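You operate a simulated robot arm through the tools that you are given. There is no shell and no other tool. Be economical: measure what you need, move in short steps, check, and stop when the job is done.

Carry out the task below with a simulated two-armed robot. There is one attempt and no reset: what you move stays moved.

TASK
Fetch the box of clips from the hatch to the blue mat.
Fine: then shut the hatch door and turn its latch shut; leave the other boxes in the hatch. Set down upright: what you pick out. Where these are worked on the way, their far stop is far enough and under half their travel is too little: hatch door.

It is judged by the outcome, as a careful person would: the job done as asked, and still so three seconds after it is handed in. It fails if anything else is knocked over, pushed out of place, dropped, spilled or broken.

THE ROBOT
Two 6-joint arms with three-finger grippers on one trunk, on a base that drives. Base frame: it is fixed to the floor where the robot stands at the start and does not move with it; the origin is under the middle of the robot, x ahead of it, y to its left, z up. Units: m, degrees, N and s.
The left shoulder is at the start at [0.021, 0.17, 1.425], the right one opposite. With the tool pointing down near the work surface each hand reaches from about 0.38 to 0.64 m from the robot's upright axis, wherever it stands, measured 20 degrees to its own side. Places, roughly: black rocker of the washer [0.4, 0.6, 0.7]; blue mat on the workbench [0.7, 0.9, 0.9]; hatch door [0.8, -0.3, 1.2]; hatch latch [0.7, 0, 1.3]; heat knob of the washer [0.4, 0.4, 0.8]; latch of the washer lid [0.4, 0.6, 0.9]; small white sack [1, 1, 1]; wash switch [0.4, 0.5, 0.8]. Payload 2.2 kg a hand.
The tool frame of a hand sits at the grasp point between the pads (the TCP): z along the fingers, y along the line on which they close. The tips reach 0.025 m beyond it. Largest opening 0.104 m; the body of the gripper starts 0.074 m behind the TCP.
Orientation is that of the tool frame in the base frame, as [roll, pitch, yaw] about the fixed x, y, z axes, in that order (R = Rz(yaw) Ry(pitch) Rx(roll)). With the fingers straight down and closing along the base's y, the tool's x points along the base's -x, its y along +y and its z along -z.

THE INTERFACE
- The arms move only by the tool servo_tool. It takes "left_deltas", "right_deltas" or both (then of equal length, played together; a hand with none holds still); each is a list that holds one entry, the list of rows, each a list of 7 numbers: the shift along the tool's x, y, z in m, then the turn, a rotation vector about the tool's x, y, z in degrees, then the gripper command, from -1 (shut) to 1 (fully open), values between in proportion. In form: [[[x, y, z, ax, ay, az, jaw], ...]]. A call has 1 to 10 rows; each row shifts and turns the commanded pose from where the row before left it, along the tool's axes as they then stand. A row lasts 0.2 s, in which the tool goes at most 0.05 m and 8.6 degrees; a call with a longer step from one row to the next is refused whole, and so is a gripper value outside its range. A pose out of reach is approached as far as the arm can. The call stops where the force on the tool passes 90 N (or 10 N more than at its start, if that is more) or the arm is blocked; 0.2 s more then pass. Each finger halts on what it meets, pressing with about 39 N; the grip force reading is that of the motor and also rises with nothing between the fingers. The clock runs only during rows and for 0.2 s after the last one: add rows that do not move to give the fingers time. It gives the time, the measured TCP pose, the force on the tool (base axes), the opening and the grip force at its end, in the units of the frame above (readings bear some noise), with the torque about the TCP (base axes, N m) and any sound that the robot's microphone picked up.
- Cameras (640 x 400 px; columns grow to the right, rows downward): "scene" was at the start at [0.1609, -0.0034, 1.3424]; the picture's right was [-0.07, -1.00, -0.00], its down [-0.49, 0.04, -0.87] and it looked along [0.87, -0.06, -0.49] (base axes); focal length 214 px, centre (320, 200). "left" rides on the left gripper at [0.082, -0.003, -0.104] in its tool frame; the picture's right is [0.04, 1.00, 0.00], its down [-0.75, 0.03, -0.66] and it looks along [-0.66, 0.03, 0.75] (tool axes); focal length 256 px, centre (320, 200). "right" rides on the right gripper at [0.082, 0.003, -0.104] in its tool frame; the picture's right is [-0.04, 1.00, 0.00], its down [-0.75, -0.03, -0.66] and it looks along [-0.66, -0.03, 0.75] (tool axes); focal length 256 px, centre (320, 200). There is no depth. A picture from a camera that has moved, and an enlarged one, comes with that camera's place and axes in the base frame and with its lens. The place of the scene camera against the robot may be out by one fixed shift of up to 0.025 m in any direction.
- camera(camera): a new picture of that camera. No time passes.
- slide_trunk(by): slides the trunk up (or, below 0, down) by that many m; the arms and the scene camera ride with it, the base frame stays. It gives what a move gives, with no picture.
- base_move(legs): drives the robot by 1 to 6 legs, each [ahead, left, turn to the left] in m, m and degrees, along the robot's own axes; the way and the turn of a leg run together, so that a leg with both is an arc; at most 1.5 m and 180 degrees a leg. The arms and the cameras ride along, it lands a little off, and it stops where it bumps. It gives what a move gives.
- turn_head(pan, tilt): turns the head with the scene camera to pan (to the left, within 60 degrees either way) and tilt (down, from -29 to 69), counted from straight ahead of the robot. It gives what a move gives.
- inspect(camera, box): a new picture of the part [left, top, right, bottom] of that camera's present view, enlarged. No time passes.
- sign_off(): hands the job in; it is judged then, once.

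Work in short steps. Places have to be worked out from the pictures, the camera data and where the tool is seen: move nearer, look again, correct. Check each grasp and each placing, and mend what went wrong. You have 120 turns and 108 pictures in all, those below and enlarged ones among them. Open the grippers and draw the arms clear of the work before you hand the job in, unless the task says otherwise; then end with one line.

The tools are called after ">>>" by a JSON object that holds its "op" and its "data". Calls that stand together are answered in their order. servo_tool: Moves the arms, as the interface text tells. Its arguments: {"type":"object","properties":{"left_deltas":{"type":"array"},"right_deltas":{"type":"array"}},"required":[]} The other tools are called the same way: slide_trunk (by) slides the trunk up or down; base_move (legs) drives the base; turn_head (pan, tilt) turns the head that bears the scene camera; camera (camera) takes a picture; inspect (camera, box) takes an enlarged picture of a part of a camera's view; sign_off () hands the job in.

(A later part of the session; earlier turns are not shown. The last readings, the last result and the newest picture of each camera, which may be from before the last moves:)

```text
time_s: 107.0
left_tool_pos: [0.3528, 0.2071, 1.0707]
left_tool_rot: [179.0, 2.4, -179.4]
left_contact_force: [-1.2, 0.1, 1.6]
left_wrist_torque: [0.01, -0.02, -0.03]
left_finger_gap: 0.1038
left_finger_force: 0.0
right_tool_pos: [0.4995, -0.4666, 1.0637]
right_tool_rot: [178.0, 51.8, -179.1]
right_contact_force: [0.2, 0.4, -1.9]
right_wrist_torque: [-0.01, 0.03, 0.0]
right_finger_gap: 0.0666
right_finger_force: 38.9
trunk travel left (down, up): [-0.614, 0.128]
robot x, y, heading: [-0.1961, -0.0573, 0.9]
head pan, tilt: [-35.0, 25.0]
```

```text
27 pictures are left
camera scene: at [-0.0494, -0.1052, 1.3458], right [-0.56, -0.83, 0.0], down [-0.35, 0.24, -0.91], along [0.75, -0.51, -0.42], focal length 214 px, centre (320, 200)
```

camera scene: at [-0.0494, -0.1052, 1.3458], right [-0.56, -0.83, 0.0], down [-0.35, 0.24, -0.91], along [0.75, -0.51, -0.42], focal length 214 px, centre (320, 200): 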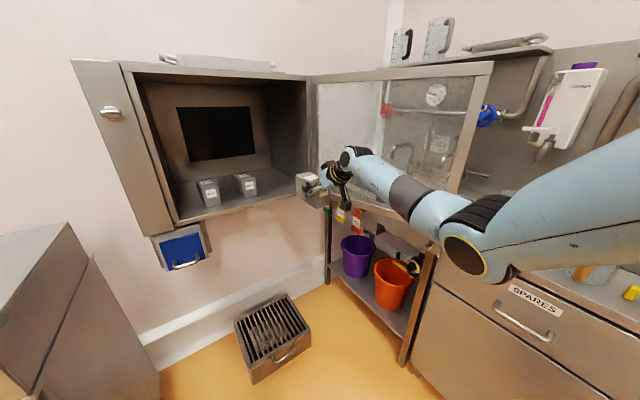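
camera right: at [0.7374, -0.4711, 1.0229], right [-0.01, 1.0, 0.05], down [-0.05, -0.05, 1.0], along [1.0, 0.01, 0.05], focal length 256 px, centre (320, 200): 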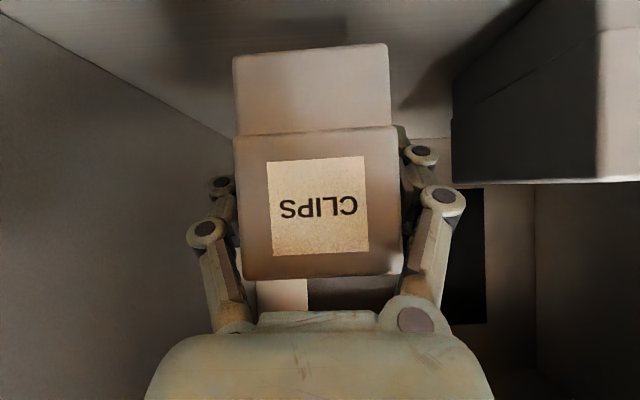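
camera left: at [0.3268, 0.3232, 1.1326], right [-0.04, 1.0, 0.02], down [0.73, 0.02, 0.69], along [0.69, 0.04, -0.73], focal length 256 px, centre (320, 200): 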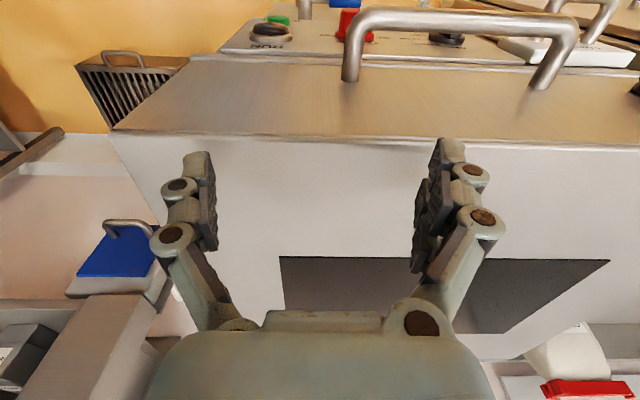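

The box is out. I tuck the left hand back toward the body, then drive left in front of the bench and look for the mat.

>>> {"op": "servo_tool", "data": {"left_deltas": [[[0.037, 0, 0.012, 0, 0, 0, 1], [0.037, 0.005, 0.012, 0, 0, 0, 1], [0.037, 0.01, 0.012, 0, 0, 0, 1], [0.037, 0.01, 0.012, 0, 0, 0, 1], [0.037, 0.01, 0.012, 0, 0, 0, 1], [0.037, 0.01, 0.01, 0, 0, 0, 1]]]}}

>>> {"op": "base_move", "data": {"legs": [[0, 0.9, -0.9]]}}

>>> {"op": "turn_head", "data": {"pan": 10, "tilt": 30}}

>>> {"op": "camera", "data": {"camera": "scene"}}

```text
time_s: 108.5
left_tool_pos: [0.1416, 0.252, 0.9722]
left_tool_rot: [179.1, 2.4, -179.2]
left_contact_force: [0.0, 0.1, -0.5]
left_wrist_torque: [-0.04, -0.04, 0.0]
left_finger_gap: 0.1043
left_finger_force: 0.0
left hand out of reach, approached as far as the arm can: row 1, 2, 3
right_tool_pos: [0.499, -0.4682, 1.0633]
right_tool_rot: [178.0, 51.8, -179.0]
right_contact_force: [0.4, 0.4, -3.0]
right_wrist_torque: [-0.01, 0.06, 0.0]
right_finger_gap: 0.0664
right_finger_force: 39.5
trunk travel left (down, up): [-0.614, 0.128]
robot x, y, heading: [-0.1967, -0.0589, 1.0]
head pan, tilt: [-35.0, 25.0]
```

```text
time_s: 113.1
left_tool_pos: [0.1333, 1.1371, 0.9713]
left_tool_rot: [179.1, 2.3, -179.5]
left_contact_force: [-1.5, 0.8, -0.4]
left_wrist_torque: [0.01, 0.01, 0.0]
left_finger_gap: 0.1041
left_finger_force: 0.1
right_tool_pos: [0.4882, 0.4164, 1.0634]
right_tool_rot: [178.0, 51.7, -179.3]
right_contact_force: [-0.9, 0.4, -2.3]
right_wrist_torque: [0.0, 0.04, 0.02]
right_finger_gap: 0.0654
right_finger_force: 39.0
trunk travel left (down, up): [-0.614, 0.128]
robot x, y, heading: [-0.2053, 0.8303, 0.6]
head pan, tilt: [-35.0, 25.0]
```

```text
time_s: 114.2
left_tool_pos: [0.1326, 1.1368, 0.9706]
left_tool_rot: [179.0, 2.3, -179.5]
left_contact_force: [-0.2, 0.0, -0.4]
left_wrist_torque: [0.01, 0.03, 0.02]
left_finger_gap: 0.1039
left_finger_force: 0.0
right_tool_pos: [0.4884, 0.4161, 1.0623]
right_tool_rot: [178.0, 51.9, -179.1]
right_contact_force: [-0.3, 0.7, -1.8]
right_wrist_torque: [-0.03, 0.07, 0.0]
right_finger_gap: 0.0655
right_finger_force: 38.4
trunk travel left (down, up): [-0.614, 0.128]
robot x, y, heading: [-0.2078, 0.8308, 0.9]
head pan, tilt: [10.0, 30.0]
```

```text
26 pictures are left
camera scene: at [-0.0472, 0.8493, 1.3378], right [0.18, -0.98, 0.0], down [-0.49, -0.09, -0.87], along [0.85, 0.16, -0.5], focal length 214 px, centre (320, 200)
```

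scene: 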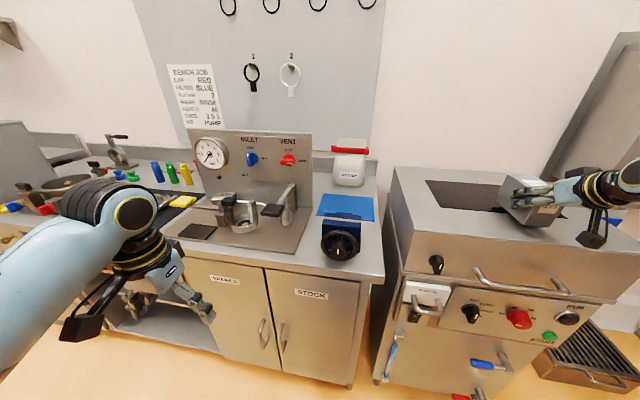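

The mat lies behind a blue rotary device: about x 0.54–0.68, y 0.78–0.97. For safety I raise the trunk 6 cm, then drive left with a slight left turn so the hand comes over the right part of the mat.

>>> {"op": "slide_trunk", "data": {"by": 0.06}}

>>> {"op": "base_move", "data": {"legs": [[0, 0.29, 0], [0, 0, 9]]}}

>>> {"op": "camera", "data": {"camera": "scene"}}

>>> {"op": "camera", "data": {"camera": "right"}}

```text
time_s: 115.2
left_tool_pos: [0.1329, 1.1375, 1.031]
left_tool_rot: [179.0, 2.2, -179.5]
left_contact_force: [-0.3, 1.2, 0.1]
left_wrist_torque: [0.0, 0.03, -0.01]
left_finger_gap: 0.1038
left_finger_force: 0.2
right_tool_pos: [0.4873, 0.4174, 1.1229]
right_tool_rot: [178.0, 51.7, -179.3]
right_contact_force: [0.2, 0.1, -1.7]
right_wrist_torque: [-0.01, 0.05, -0.02]
right_finger_gap: 0.0652
right_finger_force: 39.0
trunk travel left (down, up): [-0.674, 0.068]
robot x, y, heading: [-0.2069, 0.8265, 0.5]
head pan, tilt: [10.0, 30.0]
```

```text
time_s: 117.9
left_tool_pos: [0.0774, 1.4726, 1.0317]
left_tool_rot: [179.1, 2.3, -170.5]
left_contact_force: [0.2, -0.8, -0.4]
left_wrist_torque: [-0.01, -0.04, -0.02]
left_finger_gap: 0.1038
left_finger_force: 0.0
right_tool_pos: [0.5409, 0.8184, 1.1237]
right_tool_rot: [178.0, 51.6, -170.1]
right_contact_force: [0.3, -0.3, -3.6]
right_wrist_torque: [0.01, 0.06, -0.01]
right_finger_gap: 0.0648
right_finger_force: 39.3
trunk travel left (down, up): [-0.674, 0.068]
robot x, y, heading: [-0.2124, 1.1156, 9.6]
head pan, tilt: [10.0, 30.0]
```

```text
25 pictures are left
camera scene: at [-0.0551, 1.1611, 1.3979], right [0.34, -0.94, 0.0], down [-0.47, -0.17, -0.87], along [0.81, 0.29, -0.5], focal length 214 px, centre (320, 200)
```

scene: 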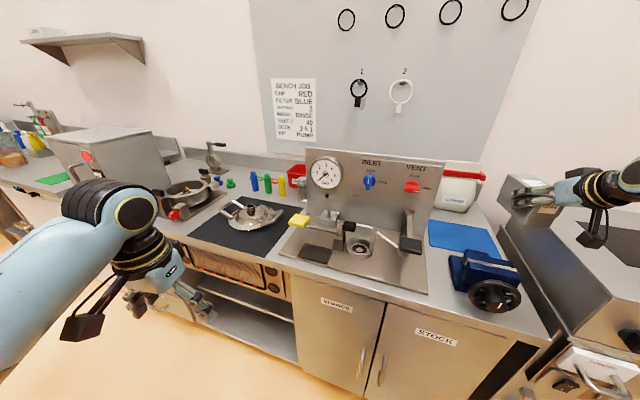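

```text
24 pictures are left
camera right: at [0.4111, 0.7965, 1.123], right [-0.17, 0.98, 0.05], down [-0.04, -0.06, 1.0], along [0.98, 0.17, 0.05], focal length 256 px, centre (320, 200)
```

right: 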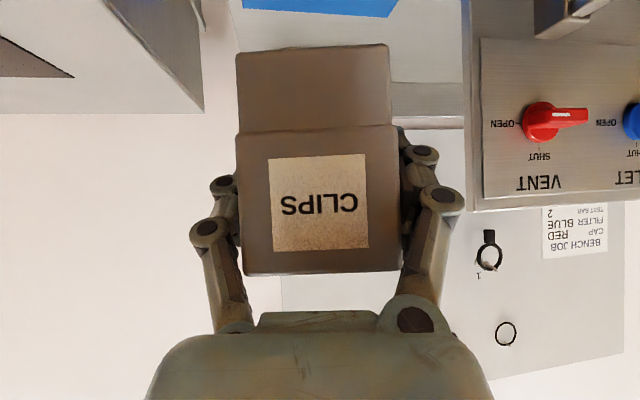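

Both views put the mat at about x 0.57–0.735, y 0.775–0.965, with the blue device just before it (x up to ≈0.5). To keep the wrist camera clear of the device I come in at a 20° heading from the right. I shift, then turn.

>>> {"op": "base_move", "data": {"legs": [[0.059, -0.12, 0], [0, 0, 10.4]]}}

>>> {"op": "turn_head", "data": {"pan": -25, "tilt": 32}}

>>> {"op": "camera", "data": {"camera": "scene"}}

>>> {"op": "camera", "data": {"camera": "right"}}

```text
time_s: 119.9
left_tool_pos: [0.0853, 1.4134, 1.0313]
left_tool_rot: [179.1, 2.3, -159.6]
left_contact_force: [-0.3, 1.1, 0.9]
left_wrist_torque: [-0.05, 0.0, 0.01]
left_finger_gap: 0.1041
left_finger_force: 0.2
right_tool_pos: [0.6638, 0.8549, 1.1222]
right_tool_rot: [178.0, 51.6, -159.4]
right_contact_force: [-0.1, 0.7, -2.2]
right_wrist_torque: [-0.04, 0.02, -0.04]
right_finger_gap: 0.0643
right_finger_force: 39.5
trunk travel left (down, up): [-0.674, 0.068]
robot x, y, heading: [-0.1281, 1.0094, 20.6]
head pan, tilt: [10.0, 30.0]
```

```text
time_s: 120.9
left_tool_pos: [0.0864, 1.4122, 1.031]
left_tool_rot: [179.1, 2.3, -159.8]
left_contact_force: [-0.5, 0.5, 0.7]
left_wrist_torque: [-0.03, 0.01, -0.03]
left_finger_gap: 0.1039
left_finger_force: 0.0
right_tool_pos: [0.6627, 0.856, 1.1233]
right_tool_rot: [178.1, 51.7, -159.4]
right_contact_force: [-0.5, 0.9, -2.9]
right_wrist_torque: [0.01, 0.03, 0.03]
right_finger_gap: 0.0647
right_finger_force: 38.9
trunk travel left (down, up): [-0.674, 0.068]
robot x, y, heading: [-0.1327, 1.0062, 20.3]
head pan, tilt: [-25.0, 32.0]
```

```text
23 pictures are left
camera scene: at [0.0257, 1.0291, 1.3947], right [-0.08, -1.0, 0.0], down [-0.53, 0.04, -0.85], along [0.85, -0.07, -0.53], focal length 214 px, centre (320, 200)
```

scene: 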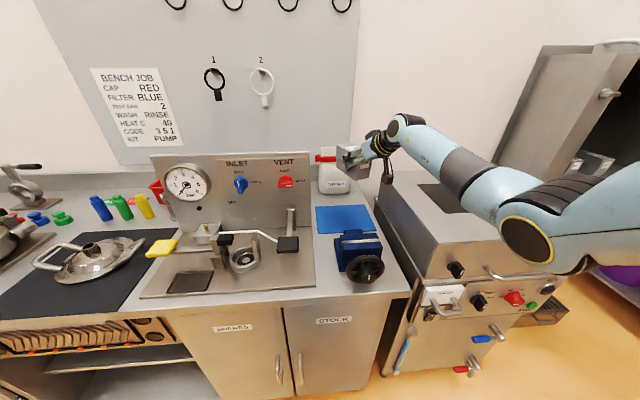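

```text
22 pictures are left
camera right: at [0.5395, 0.8097, 1.1227], right [-0.35, 0.93, 0.05], down [-0.03, -0.07, 1.0], along [0.94, 0.35, 0.05], focal length 256 px, centre (320, 200)
```

right: 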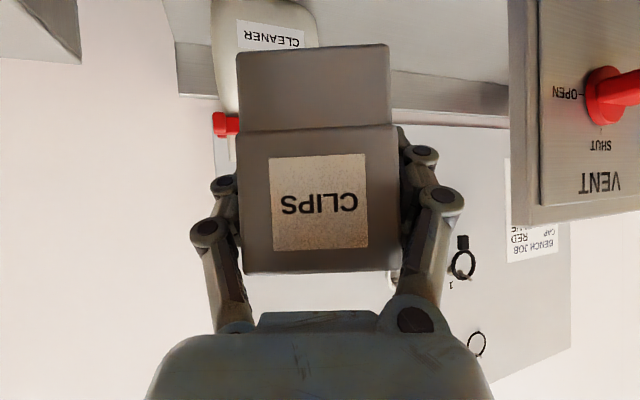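

The hand is over the mat's right-rear part. I yaw the wrist 10° more and shift 1 cm, to keep the wrist camera off the blue device, then lower the trunk 6 cm.

>>> {"op": "servo_tool", "data": {"right_deltas": [[[0.0028, 0.006, -0.0035, -3.9, 0, -3.1, -1], [0.0028, 0.007, -0.0035, -3.9, 0, -3.1, -1], [0, 0, 0, 0, 0, 0, -1]]]}}

>>> {"op": "slide_trunk", "data": {"by": -0.06}}

>>> {"op": "camera", "data": {"camera": "scene"}}

```text
time_s: 121.7
left_tool_pos: [0.0865, 1.4128, 1.0313]
left_tool_rot: [179.2, 2.3, -159.7]
left_contact_force: [-0.6, 0.1, 0.4]
left_wrist_torque: [0.01, -0.02, 0.03]
left_finger_gap: 0.1038
left_finger_force: 0.1
right_tool_pos: [0.6496, 0.8633, 1.1235]
right_tool_rot: [178.0, 52.0, -149.5]
right_contact_force: [0.2, 0.7, -3.1]
right_wrist_torque: [-0.02, 0.05, -0.02]
right_finger_gap: 0.0641
right_finger_force: 39.1
trunk travel left (down, up): [-0.674, 0.068]
robot x, y, heading: [-0.1296, 1.0117, 20.4]
head pan, tilt: [-25.0, 32.0]
```

```text
time_s: 122.7
left_tool_pos: [0.0855, 1.4144, 0.972]
left_tool_rot: [179.1, 2.4, -159.7]
left_contact_force: [0.0, 1.0, -0.3]
left_wrist_torque: [-0.02, -0.01, -0.02]
left_finger_gap: 0.1042
left_finger_force: 0.1
right_tool_pos: [0.6499, 0.8625, 1.0641]
right_tool_rot: [178.2, 52.0, -149.4]
right_contact_force: [-0.4, 0.7, -2.9]
right_wrist_torque: [-0.03, 0.01, 0.01]
right_finger_gap: 0.0643
right_finger_force: 38.9
trunk travel left (down, up): [-0.614, 0.128]
robot x, y, heading: [-0.1317, 1.0098, 20.0]
head pan, tilt: [-25.0, 32.0]
```

```text
21 pictures are left
camera scene: at [0.0257, 1.029, 1.3347], right [-0.08, -1.0, 0.0], down [-0.53, 0.04, -0.85], along [0.84, -0.07, -0.53], focal length 214 px, centre (320, 200)
```

scene: 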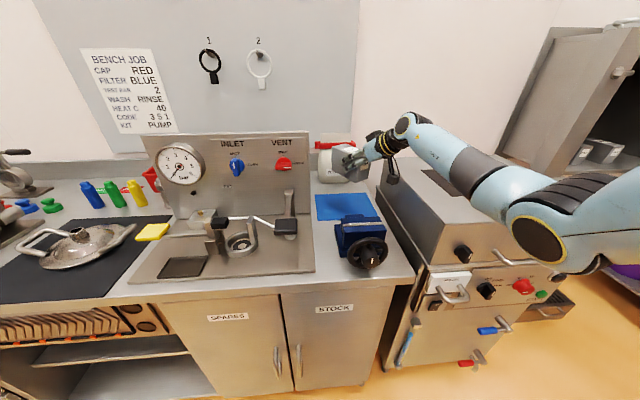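

Clear so far. I lower 8 cm with the arm (elbow stays high) and check.

>>> {"op": "servo_tool", "data": {"right_deltas": [[[0.0158, 0, 0.0123, 0, 0, 0, -1], [0.0158, 0, 0.0123, 0, 0, 0, -1], [0.0158, 0, 0.0123, 0, 0, 0, -1], [0.0158, 0, 0.0123, 0, 0, 0, -1], [0, 0, 0, 0, 0, 0, -1]]]}}

>>> {"op": "inspect", "data": {"camera": "scene", "box": [300, 100, 560, 280]}}

>>> {"op": "camera", "data": {"camera": "right"}}

```text
time_s: 123.9
left_tool_pos: [0.0859, 1.4125, 0.9716]
left_tool_rot: [179.2, 2.4, -159.8]
left_contact_force: [0.1, 0.3, -0.6]
left_wrist_torque: [-0.02, 0.0, 0.01]
left_finger_gap: 0.1041
left_finger_force: 0.0
right_tool_pos: [0.648, 0.8637, 0.9835]
right_tool_rot: [178.1, 52.0, -149.4]
right_contact_force: [0.8, 0.4, -2.1]
right_wrist_torque: [-0.04, 0.08, 0.02]
right_finger_gap: 0.0644
right_finger_force: 39.5
trunk travel left (down, up): [-0.614, 0.128]
robot x, y, heading: [-0.1329, 1.0067, 20.6]
head pan, tilt: [-25.0, 32.0]
```

```text
2.22 times, centred on (430, 190) of scene
camera zoom: at [0.0257, 1.029, 1.3346], right [-0.08, -1.0, 0.0], down [-0.53, 0.04, -0.85], along [0.84, -0.07, -0.53], focal length 477 px, centre (76, 222)
```

zoom: 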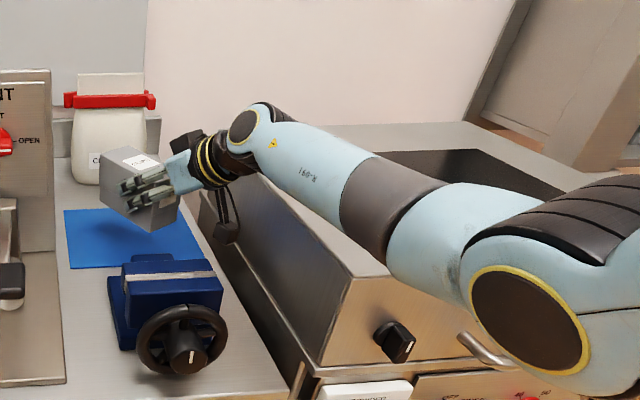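

```text
19 pictures are left
camera right: at [0.5344, 0.7978, 0.9834], right [-0.51, 0.86, 0.05], down [-0.02, -0.07, 1.0], along [0.86, 0.51, 0.05], focal length 256 px, centre (320, 200)
```

right: 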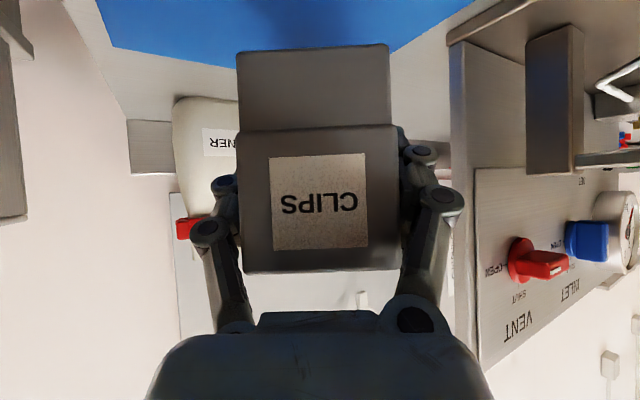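

The box is over the mat; clearances to washer and device are small but present. I lower in small steps watching the force.

>>> {"op": "servo_tool", "data": {"right_deltas": [[[0.0063, 0, 0.0049, 0, 0, 0, -1], [0.0063, 0, 0.0049, 0, 0, 0, -1], [0.0063, 0, 0.0049, 0, 0, 0, -1], [0, 0, 0, 0, 0, 0, -1]]]}}

>>> {"op": "inspect", "data": {"camera": "scene", "box": [300, 120, 440, 260]}}

```text
time_s: 124.9
left_tool_pos: [0.0867, 1.4136, 0.9712]
left_tool_rot: [179.1, 2.4, -159.7]
left_contact_force: [-0.4, 0.5, 0.3]
left_wrist_torque: [-0.02, 0.04, -0.01]
left_finger_gap: 0.1039
left_finger_force: 0.1
right_tool_pos: [0.6488, 0.8651, 0.9599]
right_tool_rot: [178.1, 52.1, -149.4]
right_contact_force: [0.1, 0.0, -1.8]
right_wrist_torque: [-0.04, 0.06, 0.01]
right_finger_gap: 0.0641
right_finger_force: 38.6
trunk travel left (down, up): [-0.614, 0.128]
robot x, y, heading: [-0.1277, 1.0088, 20.3]
head pan, tilt: [-25.0, 32.0]
```

```text
2.86 times, centred on (370, 190) of scene
camera zoom: at [0.0258, 1.029, 1.3346], right [-0.08, -1.0, 0.0], down [-0.53, 0.04, -0.85], along [0.84, -0.07, -0.53], focal length 613 px, centre (177, 229)
```

zoom: 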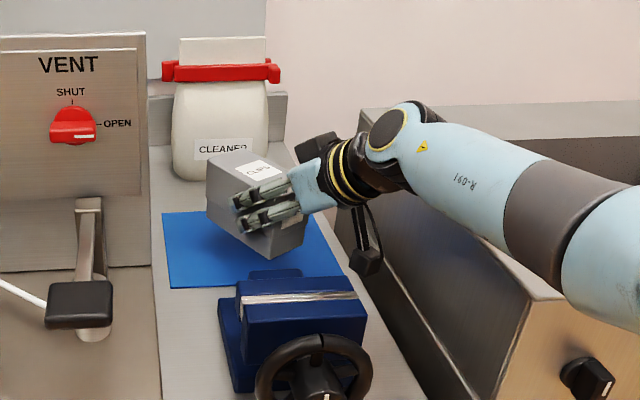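

The box hovers a couple of cm above the mat, all corners within it. I lower further until contact shows.

>>> {"op": "servo_tool", "data": {"right_deltas": [[[0.0045, 0.001, 0.005, 0, 0, 0, -1], [0.0055, 0, 0.0043, 0, 0, 0, -1], [0, 0, 0, 0, 0, 0, -1]]]}}

>>> {"op": "inspect", "data": {"camera": "scene", "box": [300, 120, 440, 260]}}

```text
time_s: 125.7
left_tool_pos: [0.086, 1.4138, 0.9721]
left_tool_rot: [179.1, 2.2, -159.7]
left_contact_force: [0.4, -0.3, -1.6]
left_wrist_torque: [0.02, 0.01, 0.02]
left_finger_gap: 0.1039
left_finger_force: 0.0
right_tool_pos: [0.6501, 0.8678, 0.9456]
right_tool_rot: [178.1, 51.9, -149.4]
right_contact_force: [-0.1, -0.1, -1.5]
right_wrist_torque: [-0.03, 0.09, 0.01]
right_finger_gap: 0.0642
right_finger_force: 39.5
trunk travel left (down, up): [-0.614, 0.128]
robot x, y, heading: [-0.1296, 1.0101, 20.5]
head pan, tilt: [-25.0, 32.0]
```

```text
2.86 times, centred on (370, 190) of scene
camera zoom: at [0.0258, 1.029, 1.3346], right [-0.08, -1.0, 0.0], down [-0.53, 0.04, -0.85], along [0.84, -0.07, -0.53], focal length 613 px, centre (177, 229)
```

zoom: 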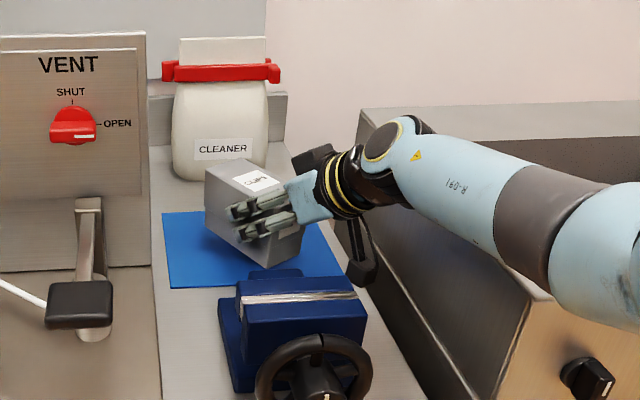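

Still no contact; the near corner gets close to the vise jaw, so I move 1 cm back (away from it) and lower further.

>>> {"op": "servo_tool", "data": {"right_deltas": [[[-0.0055, -0.004, 0.007, 0, 0, 0, -1], [0.0047, 0, 0.0037, 0, 0, 0, -1], [0.0047, 0, 0.0037, 0, 0, 0, -1], [0, 0, 0, 0, 0, 0, -1]]]}}

>>> {"op": "inspect", "data": {"camera": "scene", "box": [320, 140, 410, 230]}}

```text
time_s: 126.7
left_tool_pos: [0.0868, 1.4127, 0.9704]
left_tool_rot: [179.2, 2.5, -159.6]
left_contact_force: [0.3, -0.1, 0.2]
left_wrist_torque: [0.02, 0.03, -0.01]
left_finger_gap: 0.1043
left_finger_force: 0.0
right_tool_pos: [0.6583, 0.8677, 0.9353]
right_tool_rot: [178.1, 51.9, -149.4]
right_contact_force: [-0.1, 0.7, -3.0]
right_wrist_torque: [-0.04, 0.03, 0.0]
right_finger_gap: 0.0644
right_finger_force: 38.7
trunk travel left (down, up): [-0.614, 0.128]
robot x, y, heading: [-0.1311, 1.0074, 20.6]
head pan, tilt: [-25.0, 32.0]
```

```text
4.44 times, centred on (365, 185) of scene
camera zoom: at [0.0257, 1.0289, 1.3346], right [-0.08, -1.0, 0.0], down [-0.53, 0.04, -0.85], along [0.84, -0.07, -0.53], focal length 953 px, centre (120, 267)
```

zoom: 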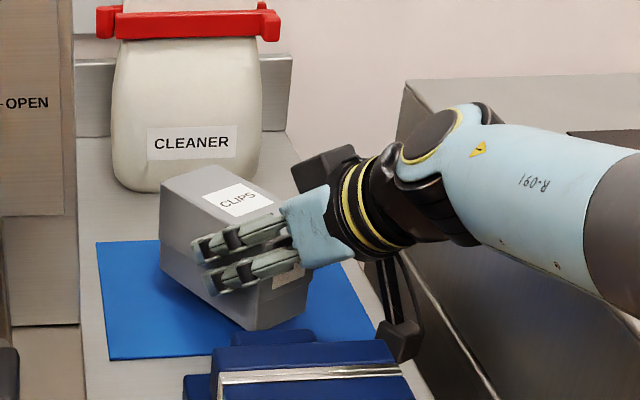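

Very near now. I lower in 4 mm steps.

>>> {"op": "servo_tool", "data": {"right_deltas": [[[0.0031, 0, 0.0025, 0, 0, 0, -1], [0.0031, 0, 0.0025, 0, 0, 0, -1], [0, 0, 0, 0, 0, 0, -1]]]}}

>>> {"op": "inspect", "data": {"camera": "scene", "box": [320, 140, 410, 230]}}

```text
time_s: 127.5
left_tool_pos: [0.0863, 1.4124, 0.9719]
left_tool_rot: [179.1, 2.3, -159.7]
left_contact_force: [-0.4, -1.0, 0.9]
left_wrist_torque: [0.0, -0.01, 0.02]
left_finger_gap: 0.104
left_finger_force: 0.1
right_tool_pos: [0.6577, 0.8689, 0.9262]
right_tool_rot: [178.1, 52.0, -149.4]
right_contact_force: [0.3, -0.3, -1.8]
right_wrist_torque: [-0.05, 0.05, 0.0]
right_finger_gap: 0.0641
right_finger_force: 39.5
trunk travel left (down, up): [-0.614, 0.128]
robot x, y, heading: [-0.1327, 1.0079, 20.4]
head pan, tilt: [-25.0, 32.0]
```

```text
4.44 times, centred on (365, 185) of scene
camera zoom: at [0.0258, 1.029, 1.3346], right [-0.08, -1.0, 0.0], down [-0.53, 0.04, -0.85], along [0.84, -0.07, -0.53], focal length 953 px, centre (120, 267)
```

zoom: 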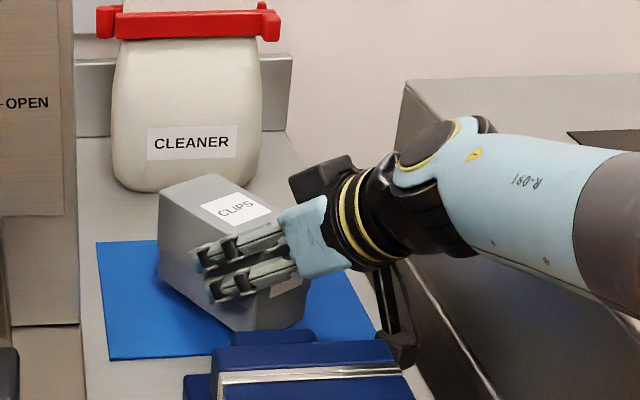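

Force still shows only the box's weight. I continue down in small steps.

>>> {"op": "servo_tool", "data": {"right_deltas": [[[0.0031, 0, 0.0025, 0, 0, 0, -1], [0.0031, 0, 0.0025, 0, 0, 0, -1], [0, 0, 0, 0, 0, 0, -1]]]}}

>>> {"op": "camera", "data": {"camera": "right"}}

```text
time_s: 128.3
left_tool_pos: [0.0861, 1.4136, 0.9702]
left_tool_rot: [179.1, 2.3, -159.7]
left_contact_force: [0.2, -0.8, 1.0]
left_wrist_torque: [-0.05, -0.02, 0.01]
left_finger_gap: 0.1041
left_finger_force: 0.1
right_tool_pos: [0.6593, 0.8692, 0.9168]
right_tool_rot: [178.1, 51.9, -149.3]
right_contact_force: [-0.1, 0.5, -1.9]
right_wrist_torque: [-0.05, 0.01, 0.02]
right_finger_gap: 0.064
right_finger_force: 39.4
trunk travel left (down, up): [-0.614, 0.128]
robot x, y, heading: [-0.1289, 1.011, 20.3]
head pan, tilt: [-25.0, 32.0]
```

```text
14 pictures are left
camera right: at [0.5445, 0.8027, 0.917], right [-0.51, 0.86, 0.05], down [-0.02, -0.07, 1.0], along [0.86, 0.51, 0.05], focal length 256 px, centre (320, 200)
```

right: 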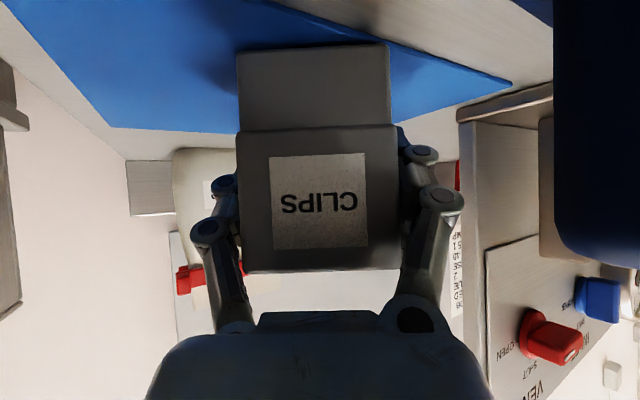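

From this view and the scene view together, the mat top is lower than thought (z≈0.857) and spans x 0.62–0.80, y 0.765–0.985. So the box should go about 4 cm further ahead. I raise 1 cm and shift it there.

>>> {"op": "servo_tool", "data": {"right_deltas": [[[-0.0079, 0, -0.0062, 0, 0, 0, -1], [-0.0106, -0.0102, 0.0135, 0, 0, 0, -1], [-0.0106, -0.0102, 0.0135, 0, 0, 0, -1], [0, 0, 0, 0, 0, 0, -1]]]}}

>>> {"op": "camera", "data": {"camera": "right"}}

```text
time_s: 129.3
left_tool_pos: [0.0853, 1.4152, 0.9718]
left_tool_rot: [179.1, 2.3, -159.7]
left_contact_force: [0.1, -0.1, -0.1]
left_wrist_torque: [-0.03, 0.03, 0.01]
left_finger_gap: 0.104
left_finger_force: 0.1
right_tool_pos: [0.6757, 0.8662, 0.9386]
right_tool_rot: [178.2, 51.9, -149.4]
right_contact_force: [0.0, 0.4, -2.4]
right_wrist_torque: [-0.03, 0.09, -0.04]
right_finger_gap: 0.064
right_finger_force: 39.3
right hand out of reach, approached as far as the arm can: row 2, 3
trunk travel left (down, up): [-0.614, 0.128]
robot x, y, heading: [-0.1318, 1.0071, 20.1]
head pan, tilt: [-25.0, 32.0]
```

```text
13 pictures are left
camera right: at [0.5626, 0.8008, 0.9383], right [-0.51, 0.86, 0.05], down [-0.02, -0.07, 1.0], along [0.86, 0.51, 0.05], focal length 256 px, centre (320, 200)
```

right: 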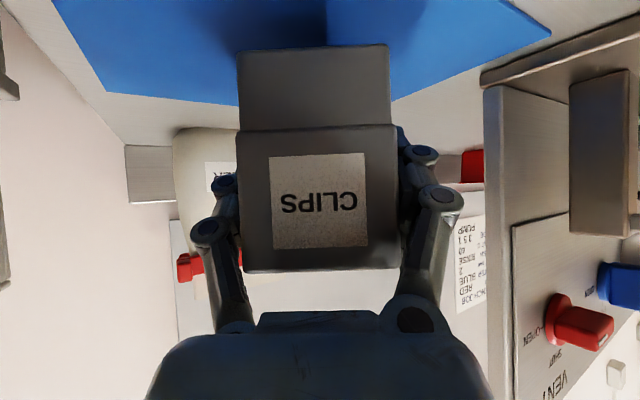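

Triangulating gives mat top z≈0.860, x 0.62–0.81, y 0.767–0.99. The arm is at its reach limit, so I nudge the base 3 cm forward and then lower.

>>> {"op": "base_move", "data": {"legs": [[0.028, -0.01, 0]]}}

>>> {"op": "slide_trunk", "data": {"by": -0.015}}

>>> {"op": "servo_tool", "data": {"right_deltas": [[[0.004, 0, 0.0031, 0, 0, 0, -1], [0.004, 0, 0.0031, 0, 0, 0, -1], [0, 0, 0, 0, 0, 0, -1]]]}}

```text
time_s: 130.1
left_tool_pos: [0.1159, 1.4137, 0.9698]
left_tool_rot: [179.0, 2.2, -159.6]
left_contact_force: [0.9, 0.1, -0.2]
left_wrist_torque: [-0.03, 0.03, 0.02]
left_finger_gap: 0.1041
left_finger_force: 0.0
right_tool_pos: [0.7067, 0.8664, 0.9378]
right_tool_rot: [178.1, 51.9, -149.5]
right_contact_force: [0.8, -0.1, -2.9]
right_wrist_torque: [-0.01, 0.04, 0.04]
right_finger_gap: 0.0638
right_finger_force: 38.8
trunk travel left (down, up): [-0.614, 0.128]
robot x, y, heading: [-0.1017, 1.0104, 20.7]
head pan, tilt: [-25.0, 32.0]
```

```text
time_s: 130.8
left_tool_pos: [0.1159, 1.4142, 0.9555]
left_tool_rot: [179.1, 2.2, -159.7]
left_contact_force: [0.1, -0.2, -0.4]
left_wrist_torque: [0.03, -0.01, -0.05]
left_finger_gap: 0.1037
left_finger_force: 0.1
right_tool_pos: [0.7068, 0.8668, 0.9252]
right_tool_rot: [178.1, 51.9, -149.3]
right_contact_force: [-0.8, -0.3, -2.0]
right_wrist_torque: [-0.04, 0.03, -0.01]
right_finger_gap: 0.0637
right_finger_force: 39.4
trunk travel left (down, up): [-0.599, 0.143]
robot x, y, heading: [-0.102, 1.0142, 20.4]
head pan, tilt: [-25.0, 32.0]
```

```text
time_s: 131.6
left_tool_pos: [0.1153, 1.4134, 0.956]
left_tool_rot: [179.2, 2.3, -159.6]
left_contact_force: [-0.1, -0.1, -0.2]
left_wrist_torque: [-0.02, -0.02, 0.02]
left_finger_gap: 0.1041
left_finger_force: 0.0
right_tool_pos: [0.6997, 0.8668, 0.9158]
right_tool_rot: [178.1, 52.0, -149.4]
right_contact_force: [0.2, 0.7, -0.2]
right_wrist_torque: [-0.22, 0.07, 0.03]
right_finger_gap: 0.0638
right_finger_force: 39.3
right hand out of reach, approached as far as the arm can: row 2
trunk travel left (down, up): [-0.599, 0.143]
robot x, y, heading: [-0.0975, 1.0087, 20.4]
head pan, tilt: [-25.0, 32.0]
```

The weight reading vanished (−0.2 N): the box touches the mat. I lower 4 mm more with the trunk to seat it and look.

>>> {"op": "slide_trunk", "data": {"by": -0.004}}

>>> {"op": "inspect", "data": {"camera": "scene", "box": [310, 130, 430, 230]}}

```text
time_s: 132.1
left_tool_pos: [0.1134, 1.415, 0.9534]
left_tool_rot: [179.1, 2.3, -159.7]
left_contact_force: [0.0, 0.5, 0.0]
left_wrist_torque: [0.0, -0.01, -0.01]
left_finger_gap: 0.1039
left_finger_force: 0.1
right_tool_pos: [0.6989, 0.8664, 0.9157]
right_tool_rot: [178.5, 52.2, -149.1]
right_contact_force: [-2.9, -1.8, 14.6]
right_wrist_torque: [-0.9, 0.44, -0.03]
right_finger_gap: 0.0637
right_finger_force: 38.7
trunk travel left (down, up): [-0.595, 0.147]
robot x, y, heading: [-0.1007, 1.0085, 20.7]
head pan, tilt: [-25.0, 32.0]
```

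```text
4.00 times, centred on (370, 180) of scene
camera zoom: at [0.0526, 1.0295, 1.316], right [-0.08, -1.0, 0.0], down [-0.53, 0.04, -0.85], along [0.85, -0.07, -0.53], focal length 858 px, centre (120, 280)
```

zoom: 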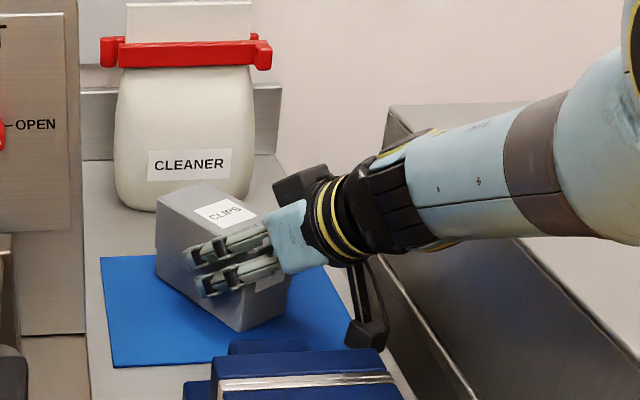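

The box is seated on the mat (15 N push back), fully inside it. I open the jaw and draw back along the tool axis.

>>> {"op": "servo_tool", "data": {"right_deltas": [[[0, 0, 0, 0, 0, 0, 0.4], [0, 0, 0, 0, 0, 0, 0.7], [0, 0, 0, 0, 0, 0, 0.8], [0, 0, -0.02, 0, 0, 0, 0.8], [0, 0, -0.03, 0, 0, 0, 0.8], [0, 0, -0.03, 0, 0, 0, 0.8], [0, 0, -0.03, 0, 0, 0, 0.8]]]}}

>>> {"op": "inspect", "data": {"camera": "scene", "box": [300, 100, 640, 300]}}

```text
time_s: 133.7
left_tool_pos: [0.1147, 1.4134, 0.9524]
left_tool_rot: [178.9, 2.4, -159.8]
left_contact_force: [0.3, 0.0, 0.4]
left_wrist_torque: [-0.01, 0.01, -0.03]
left_finger_gap: 0.1042
left_finger_force: 0.2
right_tool_pos: [0.7064, 0.8116, 0.9313]
right_tool_rot: [178.2, 51.9, -149.4]
right_contact_force: [-2.2, 0.8, -0.5]
right_wrist_torque: [-0.06, 0.03, 0.07]
right_finger_gap: 0.0944
right_finger_force: 0.9
right hand out of reach, approached as far as the arm can: row 4, 5, 6, 7
trunk travel left (down, up): [-0.595, 0.147]
robot x, y, heading: [-0.0995, 1.0074, 20.3]
head pan, tilt: [-25.0, 32.0]
```

```text
1.88 times, centred on (470, 200) of scene
camera zoom: at [0.0547, 1.029, 1.3156], right [-0.08, -1.0, 0.0], down [-0.53, 0.04, -0.85], along [0.85, -0.07, -0.53], focal length 404 px, centre (38, 200)
```

zoom: 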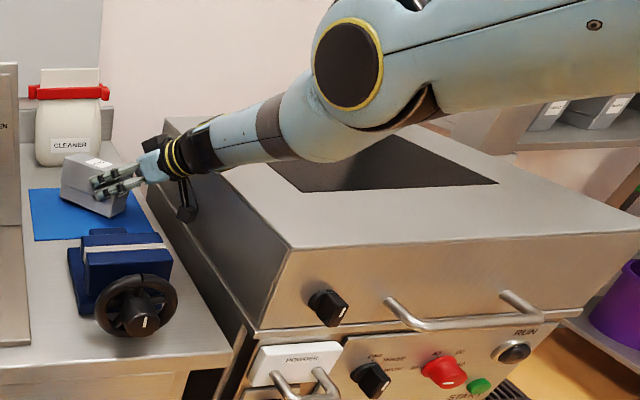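

Opening worked, but the arm's elbow swung up and the hand drifted sideways, nudging the box about a centimetre; it is still upright on the mat. I centre the hand again by a small base shift, open fully, and then rise straight up with the trunk.

>>> {"op": "servo_tool", "data": {"right_deltas": [[[0, 0, 0, 0, 0, 0, 1], [0, 0, 0, 0, 0, 0, 1]]]}}

>>> {"op": "base_move", "data": {"legs": [[0.004, 0.014, 0]]}}

>>> {"op": "camera", "data": {"camera": "right"}}

```text
time_s: 134.3
left_tool_pos: [0.1149, 1.4135, 0.9527]
left_tool_rot: [179.1, 2.5, -159.7]
left_contact_force: [0.3, 0.7, -0.2]
left_wrist_torque: [0.02, 0.02, 0.01]
left_finger_gap: 0.1037
left_finger_force: 0.0
right_tool_pos: [0.7071, 0.8128, 0.9332]
right_tool_rot: [178.0, 51.9, -149.4]
right_contact_force: [-1.0, 1.1, 0.2]
right_wrist_torque: [-0.02, -0.02, 0.02]
right_finger_gap: 0.1041
right_finger_force: 0.1
trunk travel left (down, up): [-0.595, 0.147]
robot x, y, heading: [-0.1002, 1.0083, 20.2]
head pan, tilt: [-25.0, 32.0]
```

```text
time_s: 135.1
left_tool_pos: [0.1131, 1.4288, 0.9531]
left_tool_rot: [179.1, 2.4, -159.7]
left_contact_force: [0.4, 0.6, -0.2]
left_wrist_torque: [-0.03, -0.02, -0.01]
left_finger_gap: 0.1038
left_finger_force: 0.1
right_tool_pos: [0.7055, 0.8269, 0.9311]
right_tool_rot: [178.0, 51.9, -149.5]
right_contact_force: [-0.8, -0.5, -0.2]
right_wrist_torque: [-0.03, 0.03, 0.0]
right_finger_gap: 0.1041
right_finger_force: 0.0
trunk travel left (down, up): [-0.595, 0.147]
robot x, y, heading: [-0.1015, 1.0265, 20.6]
head pan, tilt: [-25.0, 32.0]
```

```text
10 pictures are left
camera right: at [0.5917, 0.761, 0.9314], right [-0.51, 0.86, 0.05], down [-0.02, -0.07, 1.0], along [0.86, 0.51, 0.05], focal length 256 px, centre (320, 200)
```

right: 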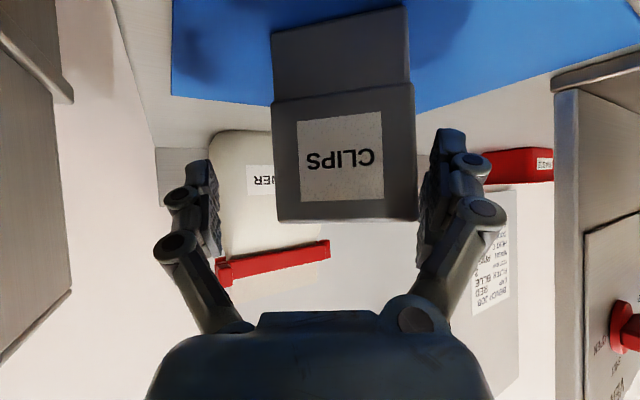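

The box stands upright on the mat, free between the fingers. I rise straight up with the trunk and then back away.

>>> {"op": "slide_trunk", "data": {"by": 0.145}}

>>> {"op": "base_move", "data": {"legs": [[-0.12, 0, 0]]}}

>>> {"op": "inspect", "data": {"camera": "scene", "box": [240, 100, 640, 350]}}

```text
time_s: 136.8
left_tool_pos: [0.1141, 1.4278, 1.0978]
left_tool_rot: [179.1, 2.2, -159.7]
left_contact_force: [0.6, -0.4, -0.3]
left_wrist_torque: [0.0, 0.0, -0.02]
left_finger_gap: 0.1039
left_finger_force: 0.0
right_tool_pos: [0.7056, 0.8269, 1.0768]
right_tool_rot: [178.1, 51.9, -149.3]
right_contact_force: [-0.2, 0.3, 0.4]
right_wrist_torque: [0.01, 0.02, -0.03]
right_finger_gap: 0.1039
right_finger_force: 0.0
trunk travel left (down, up): [-0.74, 0.002]
robot x, y, heading: [-0.1026, 1.0237, 20.2]
head pan, tilt: [-25.0, 32.0]
```

```text
time_s: 138.0
left_tool_pos: [0.0009, 1.3856, 1.0966]
left_tool_rot: [179.0, 2.4, -159.5]
left_contact_force: [0.3, 0.2, 0.6]
left_wrist_torque: [0.04, 0.0, 0.03]
left_finger_gap: 0.104
left_finger_force: 0.1
right_tool_pos: [0.5933, 0.7869, 1.077]
right_tool_rot: [178.1, 52.0, -149.3]
right_contact_force: [-0.5, -0.4, 0.5]
right_wrist_torque: [0.0, -0.05, 0.03]
right_finger_gap: 0.104
right_finger_force: 0.1
trunk travel left (down, up): [-0.74, 0.002]
robot x, y, heading: [-0.2125, 0.9821, 20.4]
head pan, tilt: [-25.0, 32.0]
```

```text
1.60 times, centred on (440, 225) of scene
camera zoom: at [-0.0596, 1.0021, 1.4609], right [-0.08, -1.0, 0.0], down [-0.53, 0.04, -0.85], along [0.85, -0.07, -0.53], focal length 343 px, centre (128, 160)
```

zoom: 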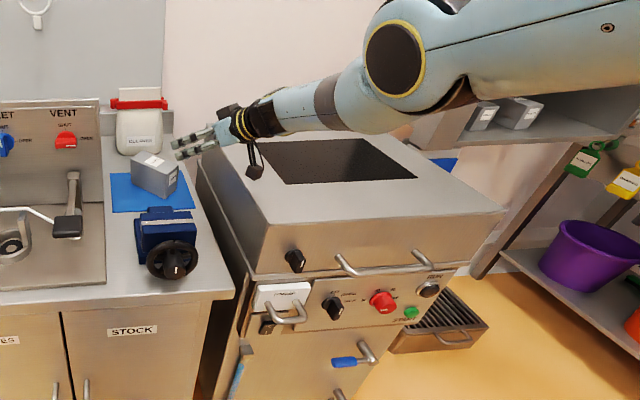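

CLIPS stands upright on the mat. Now the door: I will catch its free edge loosely between the open fingers (above the handle, z≈1.28) and swing it. First I draw the right hand back and up.

>>> {"op": "servo_tool", "data": {"right_deltas": [[[-0.002, 0.008, -0.0435, 0, 0, 0, 1], [-0.002, 0.008, -0.0435, 0, 0, 0, 1], [-0.002, 0.008, -0.0435, 0, 0, 0, 1], [-0.002, 0.008, -0.0435, 0, 0, 0, 1], [-0.002, 0.008, -0.0435, 0, 0, 0, 1], [-0.002, 0.008, -0.0435, 0, 0, 0, 1], [-0.002, 0.006, -0.0435, 0, 0, 0, 1], [0, 0, 0, 3.9, 0, 3.1, 1], [0, 0, 0, 3.9, 0, 3.1, 1]]]}}

```text
time_s: 140.0
left_tool_pos: [0.0007, 1.3868, 1.097]
left_tool_rot: [179.1, 2.4, -159.7]
left_contact_force: [0.1, -0.5, 0.4]
left_wrist_torque: [-0.01, 0.0, 0.03]
left_finger_gap: 0.1039
left_finger_force: 0.0
right_tool_pos: [0.4842, 0.6495, 1.2112]
right_tool_rot: [177.8, 51.8, -158.9]
right_contact_force: [-0.4, 0.0, -0.3]
right_wrist_torque: [0.01, -0.01, 0.01]
right_finger_gap: 0.104
right_finger_force: 0.1
right hand out of reach, approached as far as the arm can: row 1, 5, 6, 7, 8, 9
trunk travel left (down, up): [-0.74, 0.002]
robot x, y, heading: [-0.2126, 0.9833, 20.7]
head pan, tilt: [-25.0, 32.0]
```

The hand settled at a usable pose (z≈1.21). I turn the robot 50° right here, then drive toward the hatch so the hand comes before the door's free edge, pointing at it.

>>> {"op": "base_move", "data": {"legs": [[0, 0, -50.5], [0.42, -0.72, 0]]}}

>>> {"op": "camera", "data": {"camera": "right"}}

```text
time_s: 146.7
left_tool_pos: [0.2383, 0.2265, 1.098]
left_tool_rot: [178.9, 2.4, 147.8]
left_contact_force: [-0.4, -0.1, 0.2]
left_wrist_torque: [0.03, -0.01, 0.04]
left_finger_gap: 0.1043
left_finger_force: 0.1
right_tool_pos: [-0.0508, -0.6041, 1.2103]
right_tool_rot: [177.8, 51.9, 148.5]
right_contact_force: [-0.2, 0.0, 0.3]
right_wrist_torque: [0.0, 0.0, 0.0]
right_finger_gap: 0.1037
right_finger_force: 0.0
trunk travel left (down, up): [-0.74, 0.002]
robot x, y, heading: [-0.2095, 0.1526, -31.9]
head pan, tilt: [-25.0, 32.0]
```

```text
8 pictures are left
camera right: at [-0.1644, -0.5353, 1.2099], right [0.52, 0.85, 0.06], down [-0.07, -0.02, 1.0], along [0.85, -0.52, 0.05], focal length 256 px, centre (320, 200)
```

right: 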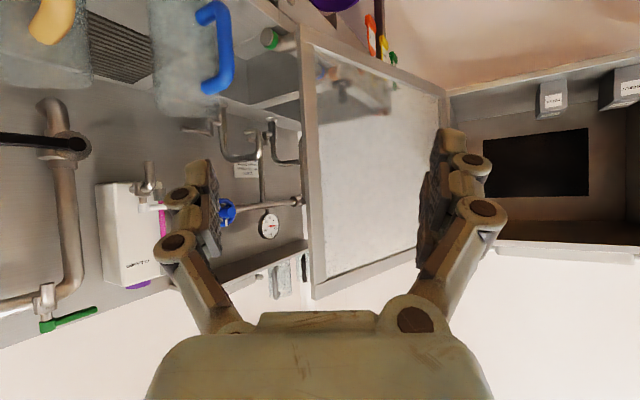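

The door stands wider than thought, about 115–118°, with its free edge near (0.245, -0.81). I turn back to heading 0 and retract the hand a bit, yawing it toward the door's line.

>>> {"op": "base_move", "data": {"legs": [[0, 0, 32]]}}

>>> {"op": "servo_tool", "data": {"right_deltas": [[[0.0246, 0, -0.0315, -3.9, 0, -3.1, 1], [0.0246, -0.003, -0.0315, -3.9, 0, -3.1, 1], [0.0246, -0.006, -0.0315, -3.9, 0, -3.1, 1], [0.0246, -0.009, -0.0315, -3.9, 0, -3.1, 1], [0, 0, 0, 0, 0, 0, 1]]]}}

```text
time_s: 148.7
left_tool_pos: [0.1311, 0.4572, 1.098]
left_tool_rot: [179.1, 2.5, 179.5]
left_contact_force: [0.3, 1.1, -1.1]
left_wrist_torque: [0.01, -0.03, 0.0]
left_finger_gap: 0.104
left_finger_force: 0.1
right_tool_pos: [0.3216, -0.4041, 1.2126]
right_tool_rot: [177.9, 51.8, -179.6]
right_contact_force: [0.7, 0.2, -0.5]
right_wrist_torque: [-0.01, -0.01, -0.02]
right_finger_gap: 0.1041
right_finger_force: 0.0
trunk travel left (down, up): [-0.74, 0.002]
robot x, y, heading: [-0.2128, 0.1547, -0.2]
head pan, tilt: [-25.0, 32.0]
```

```text
time_s: 149.8
left_tool_pos: [0.1307, 0.4571, 1.0985]
left_tool_rot: [179.2, 2.4, 179.6]
left_contact_force: [0.9, 0.6, 0.1]
left_wrist_torque: [0.02, 0.05, -0.03]
left_finger_gap: 0.1039
left_finger_force: 0.3
right_tool_pos: [0.2206, -0.448, 1.1878]
right_tool_rot: [178.0, 52.3, -159.4]
right_contact_force: [0.5, 0.8, 0.6]
right_wrist_torque: [-0.01, 0.02, -0.01]
right_finger_gap: 0.1039
right_finger_force: 0.1
right hand out of reach, approached as far as the arm can: row 2, 3, 4
trunk travel left (down, up): [-0.74, 0.002]
robot x, y, heading: [-0.2151, 0.1548, -0.1]
head pan, tilt: [-25.0, 32.0]
```

I back 8 cm and shift right so the hand stands just before the door's edge, then look.

>>> {"op": "base_move", "data": {"legs": [[-0.08, 0, 0], [0, -0.385, 0]]}}

>>> {"op": "camera", "data": {"camera": "right"}}

```text
time_s: 153.0
left_tool_pos: [0.0507, 0.0601, 1.0975]
left_tool_rot: [179.1, 2.4, 179.3]
left_contact_force: [0.0, 0.1, 1.2]
left_wrist_torque: [0.04, 0.04, 0.0]
left_finger_gap: 0.1038
left_finger_force: 0.0
right_tool_pos: [0.1363, -0.8433, 1.1875]
right_tool_rot: [178.1, 52.2, -159.8]
right_contact_force: [0.1, 0.4, 0.0]
right_wrist_torque: [0.01, 0.01, 0.02]
right_finger_gap: 0.1038
right_finger_force: 0.1
trunk travel left (down, up): [-0.74, 0.002]
robot x, y, heading: [-0.2915, -0.2442, -0.3]
head pan, tilt: [-25.0, 32.0]
```

```text
7 pictures are left
camera right: at [0.0123, -0.8884, 1.1849], right [-0.35, 0.94, 0.05], down [-0.03, -0.07, 1.0], along [0.94, 0.35, 0.06], focal length 256 px, centre (320, 200)
```

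right: 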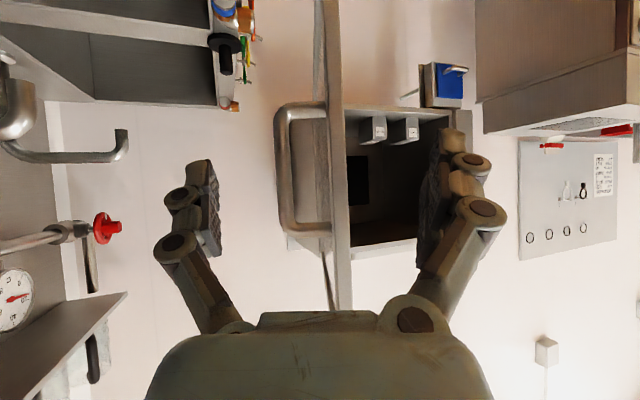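

The door is seen edge-on just ahead, handle sticking out on its right. I move about 7 cm forward so its edge lies between the fingertips, then sweep left along its arc.

>>> {"op": "base_move", "data": {"legs": [[0.078, 0.03, 0], [-0.04, 0.12, 0]]}}

>>> {"op": "camera", "data": {"camera": "right"}}

```text
time_s: 154.9
left_tool_pos: [0.0874, 0.2111, 1.0979]
left_tool_rot: [179.0, 2.5, 179.3]
left_contact_force: [-0.1, 0.1, -0.5]
left_wrist_torque: [0.03, -0.05, 0.0]
left_finger_gap: 0.104
left_finger_force: 0.1
right_tool_pos: [0.173, -0.6933, 1.1862]
right_tool_rot: [177.9, 52.3, -160.0]
right_contact_force: [-0.8, -1.2, -0.9]
right_wrist_torque: [0.0, 0.02, -0.03]
right_finger_gap: 0.1042
right_finger_force: 0.1
trunk travel left (down, up): [-0.74, 0.002]
robot x, y, heading: [-0.2584, -0.0844, -0.6]
head pan, tilt: [-25.0, 32.0]
```

```text
6 pictures are left
camera right: at [0.0478, -0.7379, 1.1845], right [-0.35, 0.94, 0.05], down [-0.04, -0.07, 1.0], along [0.94, 0.34, 0.06], focal length 256 px, centre (320, 200)
```

right: 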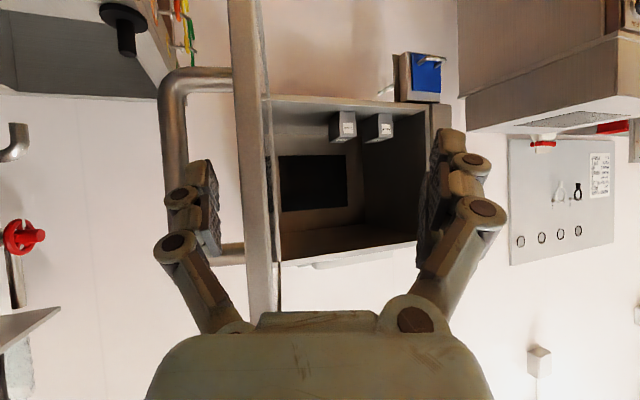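

The door's edge lies between the fingers and moves with the hand. I keep sweeping along the arc.

>>> {"op": "base_move", "data": {"legs": [[-0.02, 0.16, 0], [0.035, 0.19, 0], [0.09, 0.16, 0]]}}

>>> {"op": "camera", "data": {"camera": "right"}}

```text
time_s: 158.6
left_tool_pos: [0.1985, 0.7216, 1.0979]
left_tool_rot: [179.0, 2.3, 179.3]
left_contact_force: [-0.4, -0.5, -0.4]
left_wrist_torque: [-0.01, 0.03, 0.01]
left_finger_gap: 0.1038
left_finger_force: 0.0
right_tool_pos: [0.2822, -0.1829, 1.1864]
right_tool_rot: [177.9, 52.2, -160.1]
right_contact_force: [0.0, 0.5, 0.8]
right_wrist_torque: [-0.03, -0.03, -0.03]
right_finger_gap: 0.1039
right_finger_force: 0.1
trunk travel left (down, up): [-0.74, 0.002]
robot x, y, heading: [-0.1494, 0.4197, -0.7]
head pan, tilt: [-25.0, 32.0]
```

```text
5 pictures are left
camera right: at [0.1577, -0.2273, 1.1848], right [-0.34, 0.94, 0.05], down [-0.03, -0.07, 1.0], along [0.94, 0.34, 0.06], focal length 256 px, centre (320, 200)
```

right: 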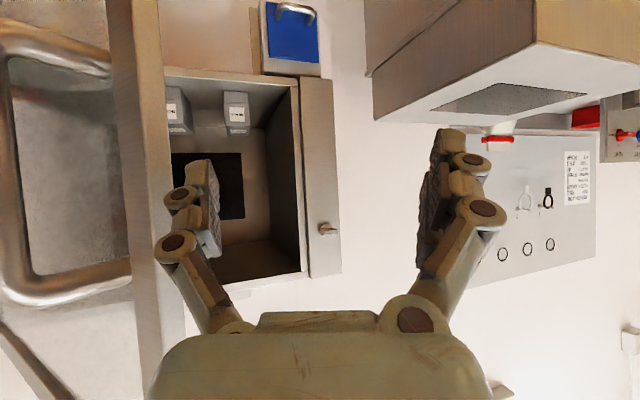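

The door has come to about 56° and its outer face now shows toward me, so I can push it shut. I back off, go right to its outer side, close the fingers and push forward.

>>> {"op": "base_move", "data": {"legs": [[-0.17, 0, 0], [0, -0.255, 0]]}}

>>> {"op": "servo_tool", "data": {"right_deltas": [[[0, 0, 0, 0, 0, 0, 0], [0, 0, 0, 0, 0, 0, -1], [0, 0, 0, 0, 0, 0, -1], [0, 0, 0, 0, 0, 0, -1]]]}}

>>> {"op": "base_move", "data": {"legs": [[0.22, 0, 0], [0.075, 0.05, 0], [0.11, 0.12, 0]]}}

```text
time_s: 161.5
left_tool_pos: [0.0282, 0.4686, 1.0998]
left_tool_rot: [179.0, 2.4, 179.2]
left_contact_force: [-0.9, -0.1, -0.5]
left_wrist_torque: [0.01, 0.02, 0.0]
left_finger_gap: 0.104
left_finger_force: 0.0
right_tool_pos: [0.112, -0.4351, 1.1854]
right_tool_rot: [177.9, 52.3, -160.0]
right_contact_force: [-0.1, 0.0, -0.5]
right_wrist_torque: [0.01, -0.01, 0.03]
right_finger_gap: 0.1039
right_finger_force: 0.1
trunk travel left (down, up): [-0.74, 0.002]
robot x, y, heading: [-0.3175, 0.1659, -0.5]
head pan, tilt: [-25.0, 32.0]
```

```text
time_s: 162.5
left_tool_pos: [0.0279, 0.4699, 1.0979]
left_tool_rot: [179.0, 2.4, 179.2]
left_contact_force: [0.2, -0.4, 0.2]
left_wrist_torque: [0.02, 0.04, 0.02]
left_finger_gap: 0.1041
left_finger_force: 0.2
right_tool_pos: [0.1109, -0.4348, 1.1874]
right_tool_rot: [178.0, 52.2, -159.9]
right_contact_force: [-0.5, -0.1, 0.6]
right_wrist_torque: [0.04, 0.0, 0.0]
right_finger_gap: 0.0001
right_finger_force: 19.5
trunk travel left (down, up): [-0.74, 0.002]
robot x, y, heading: [-0.3167, 0.1721, -0.3]
head pan, tilt: [-25.0, 32.0]
```

```text
time_s: 166.0
left_tool_pos: [0.4375, 0.6347, 1.0983]
left_tool_rot: [179.0, 2.4, 179.1]
left_contact_force: [0.2, -0.3, -0.4]
left_wrist_torque: [0.0, 0.01, -0.01]
left_finger_gap: 0.1042
left_finger_force: 0.0
right_tool_pos: [0.5179, -0.2691, 1.1865]
right_tool_rot: [177.9, 52.2, -160.2]
right_contact_force: [1.0, 0.1, -0.1]
right_wrist_torque: [0.02, -0.01, 0.01]
right_finger_gap: 0.0
right_finger_force: 28.5
trunk travel left (down, up): [-0.74, 0.002]
robot x, y, heading: [0.0945, 0.3356, -0.7]
head pan, tilt: [-25.0, 32.0]
```

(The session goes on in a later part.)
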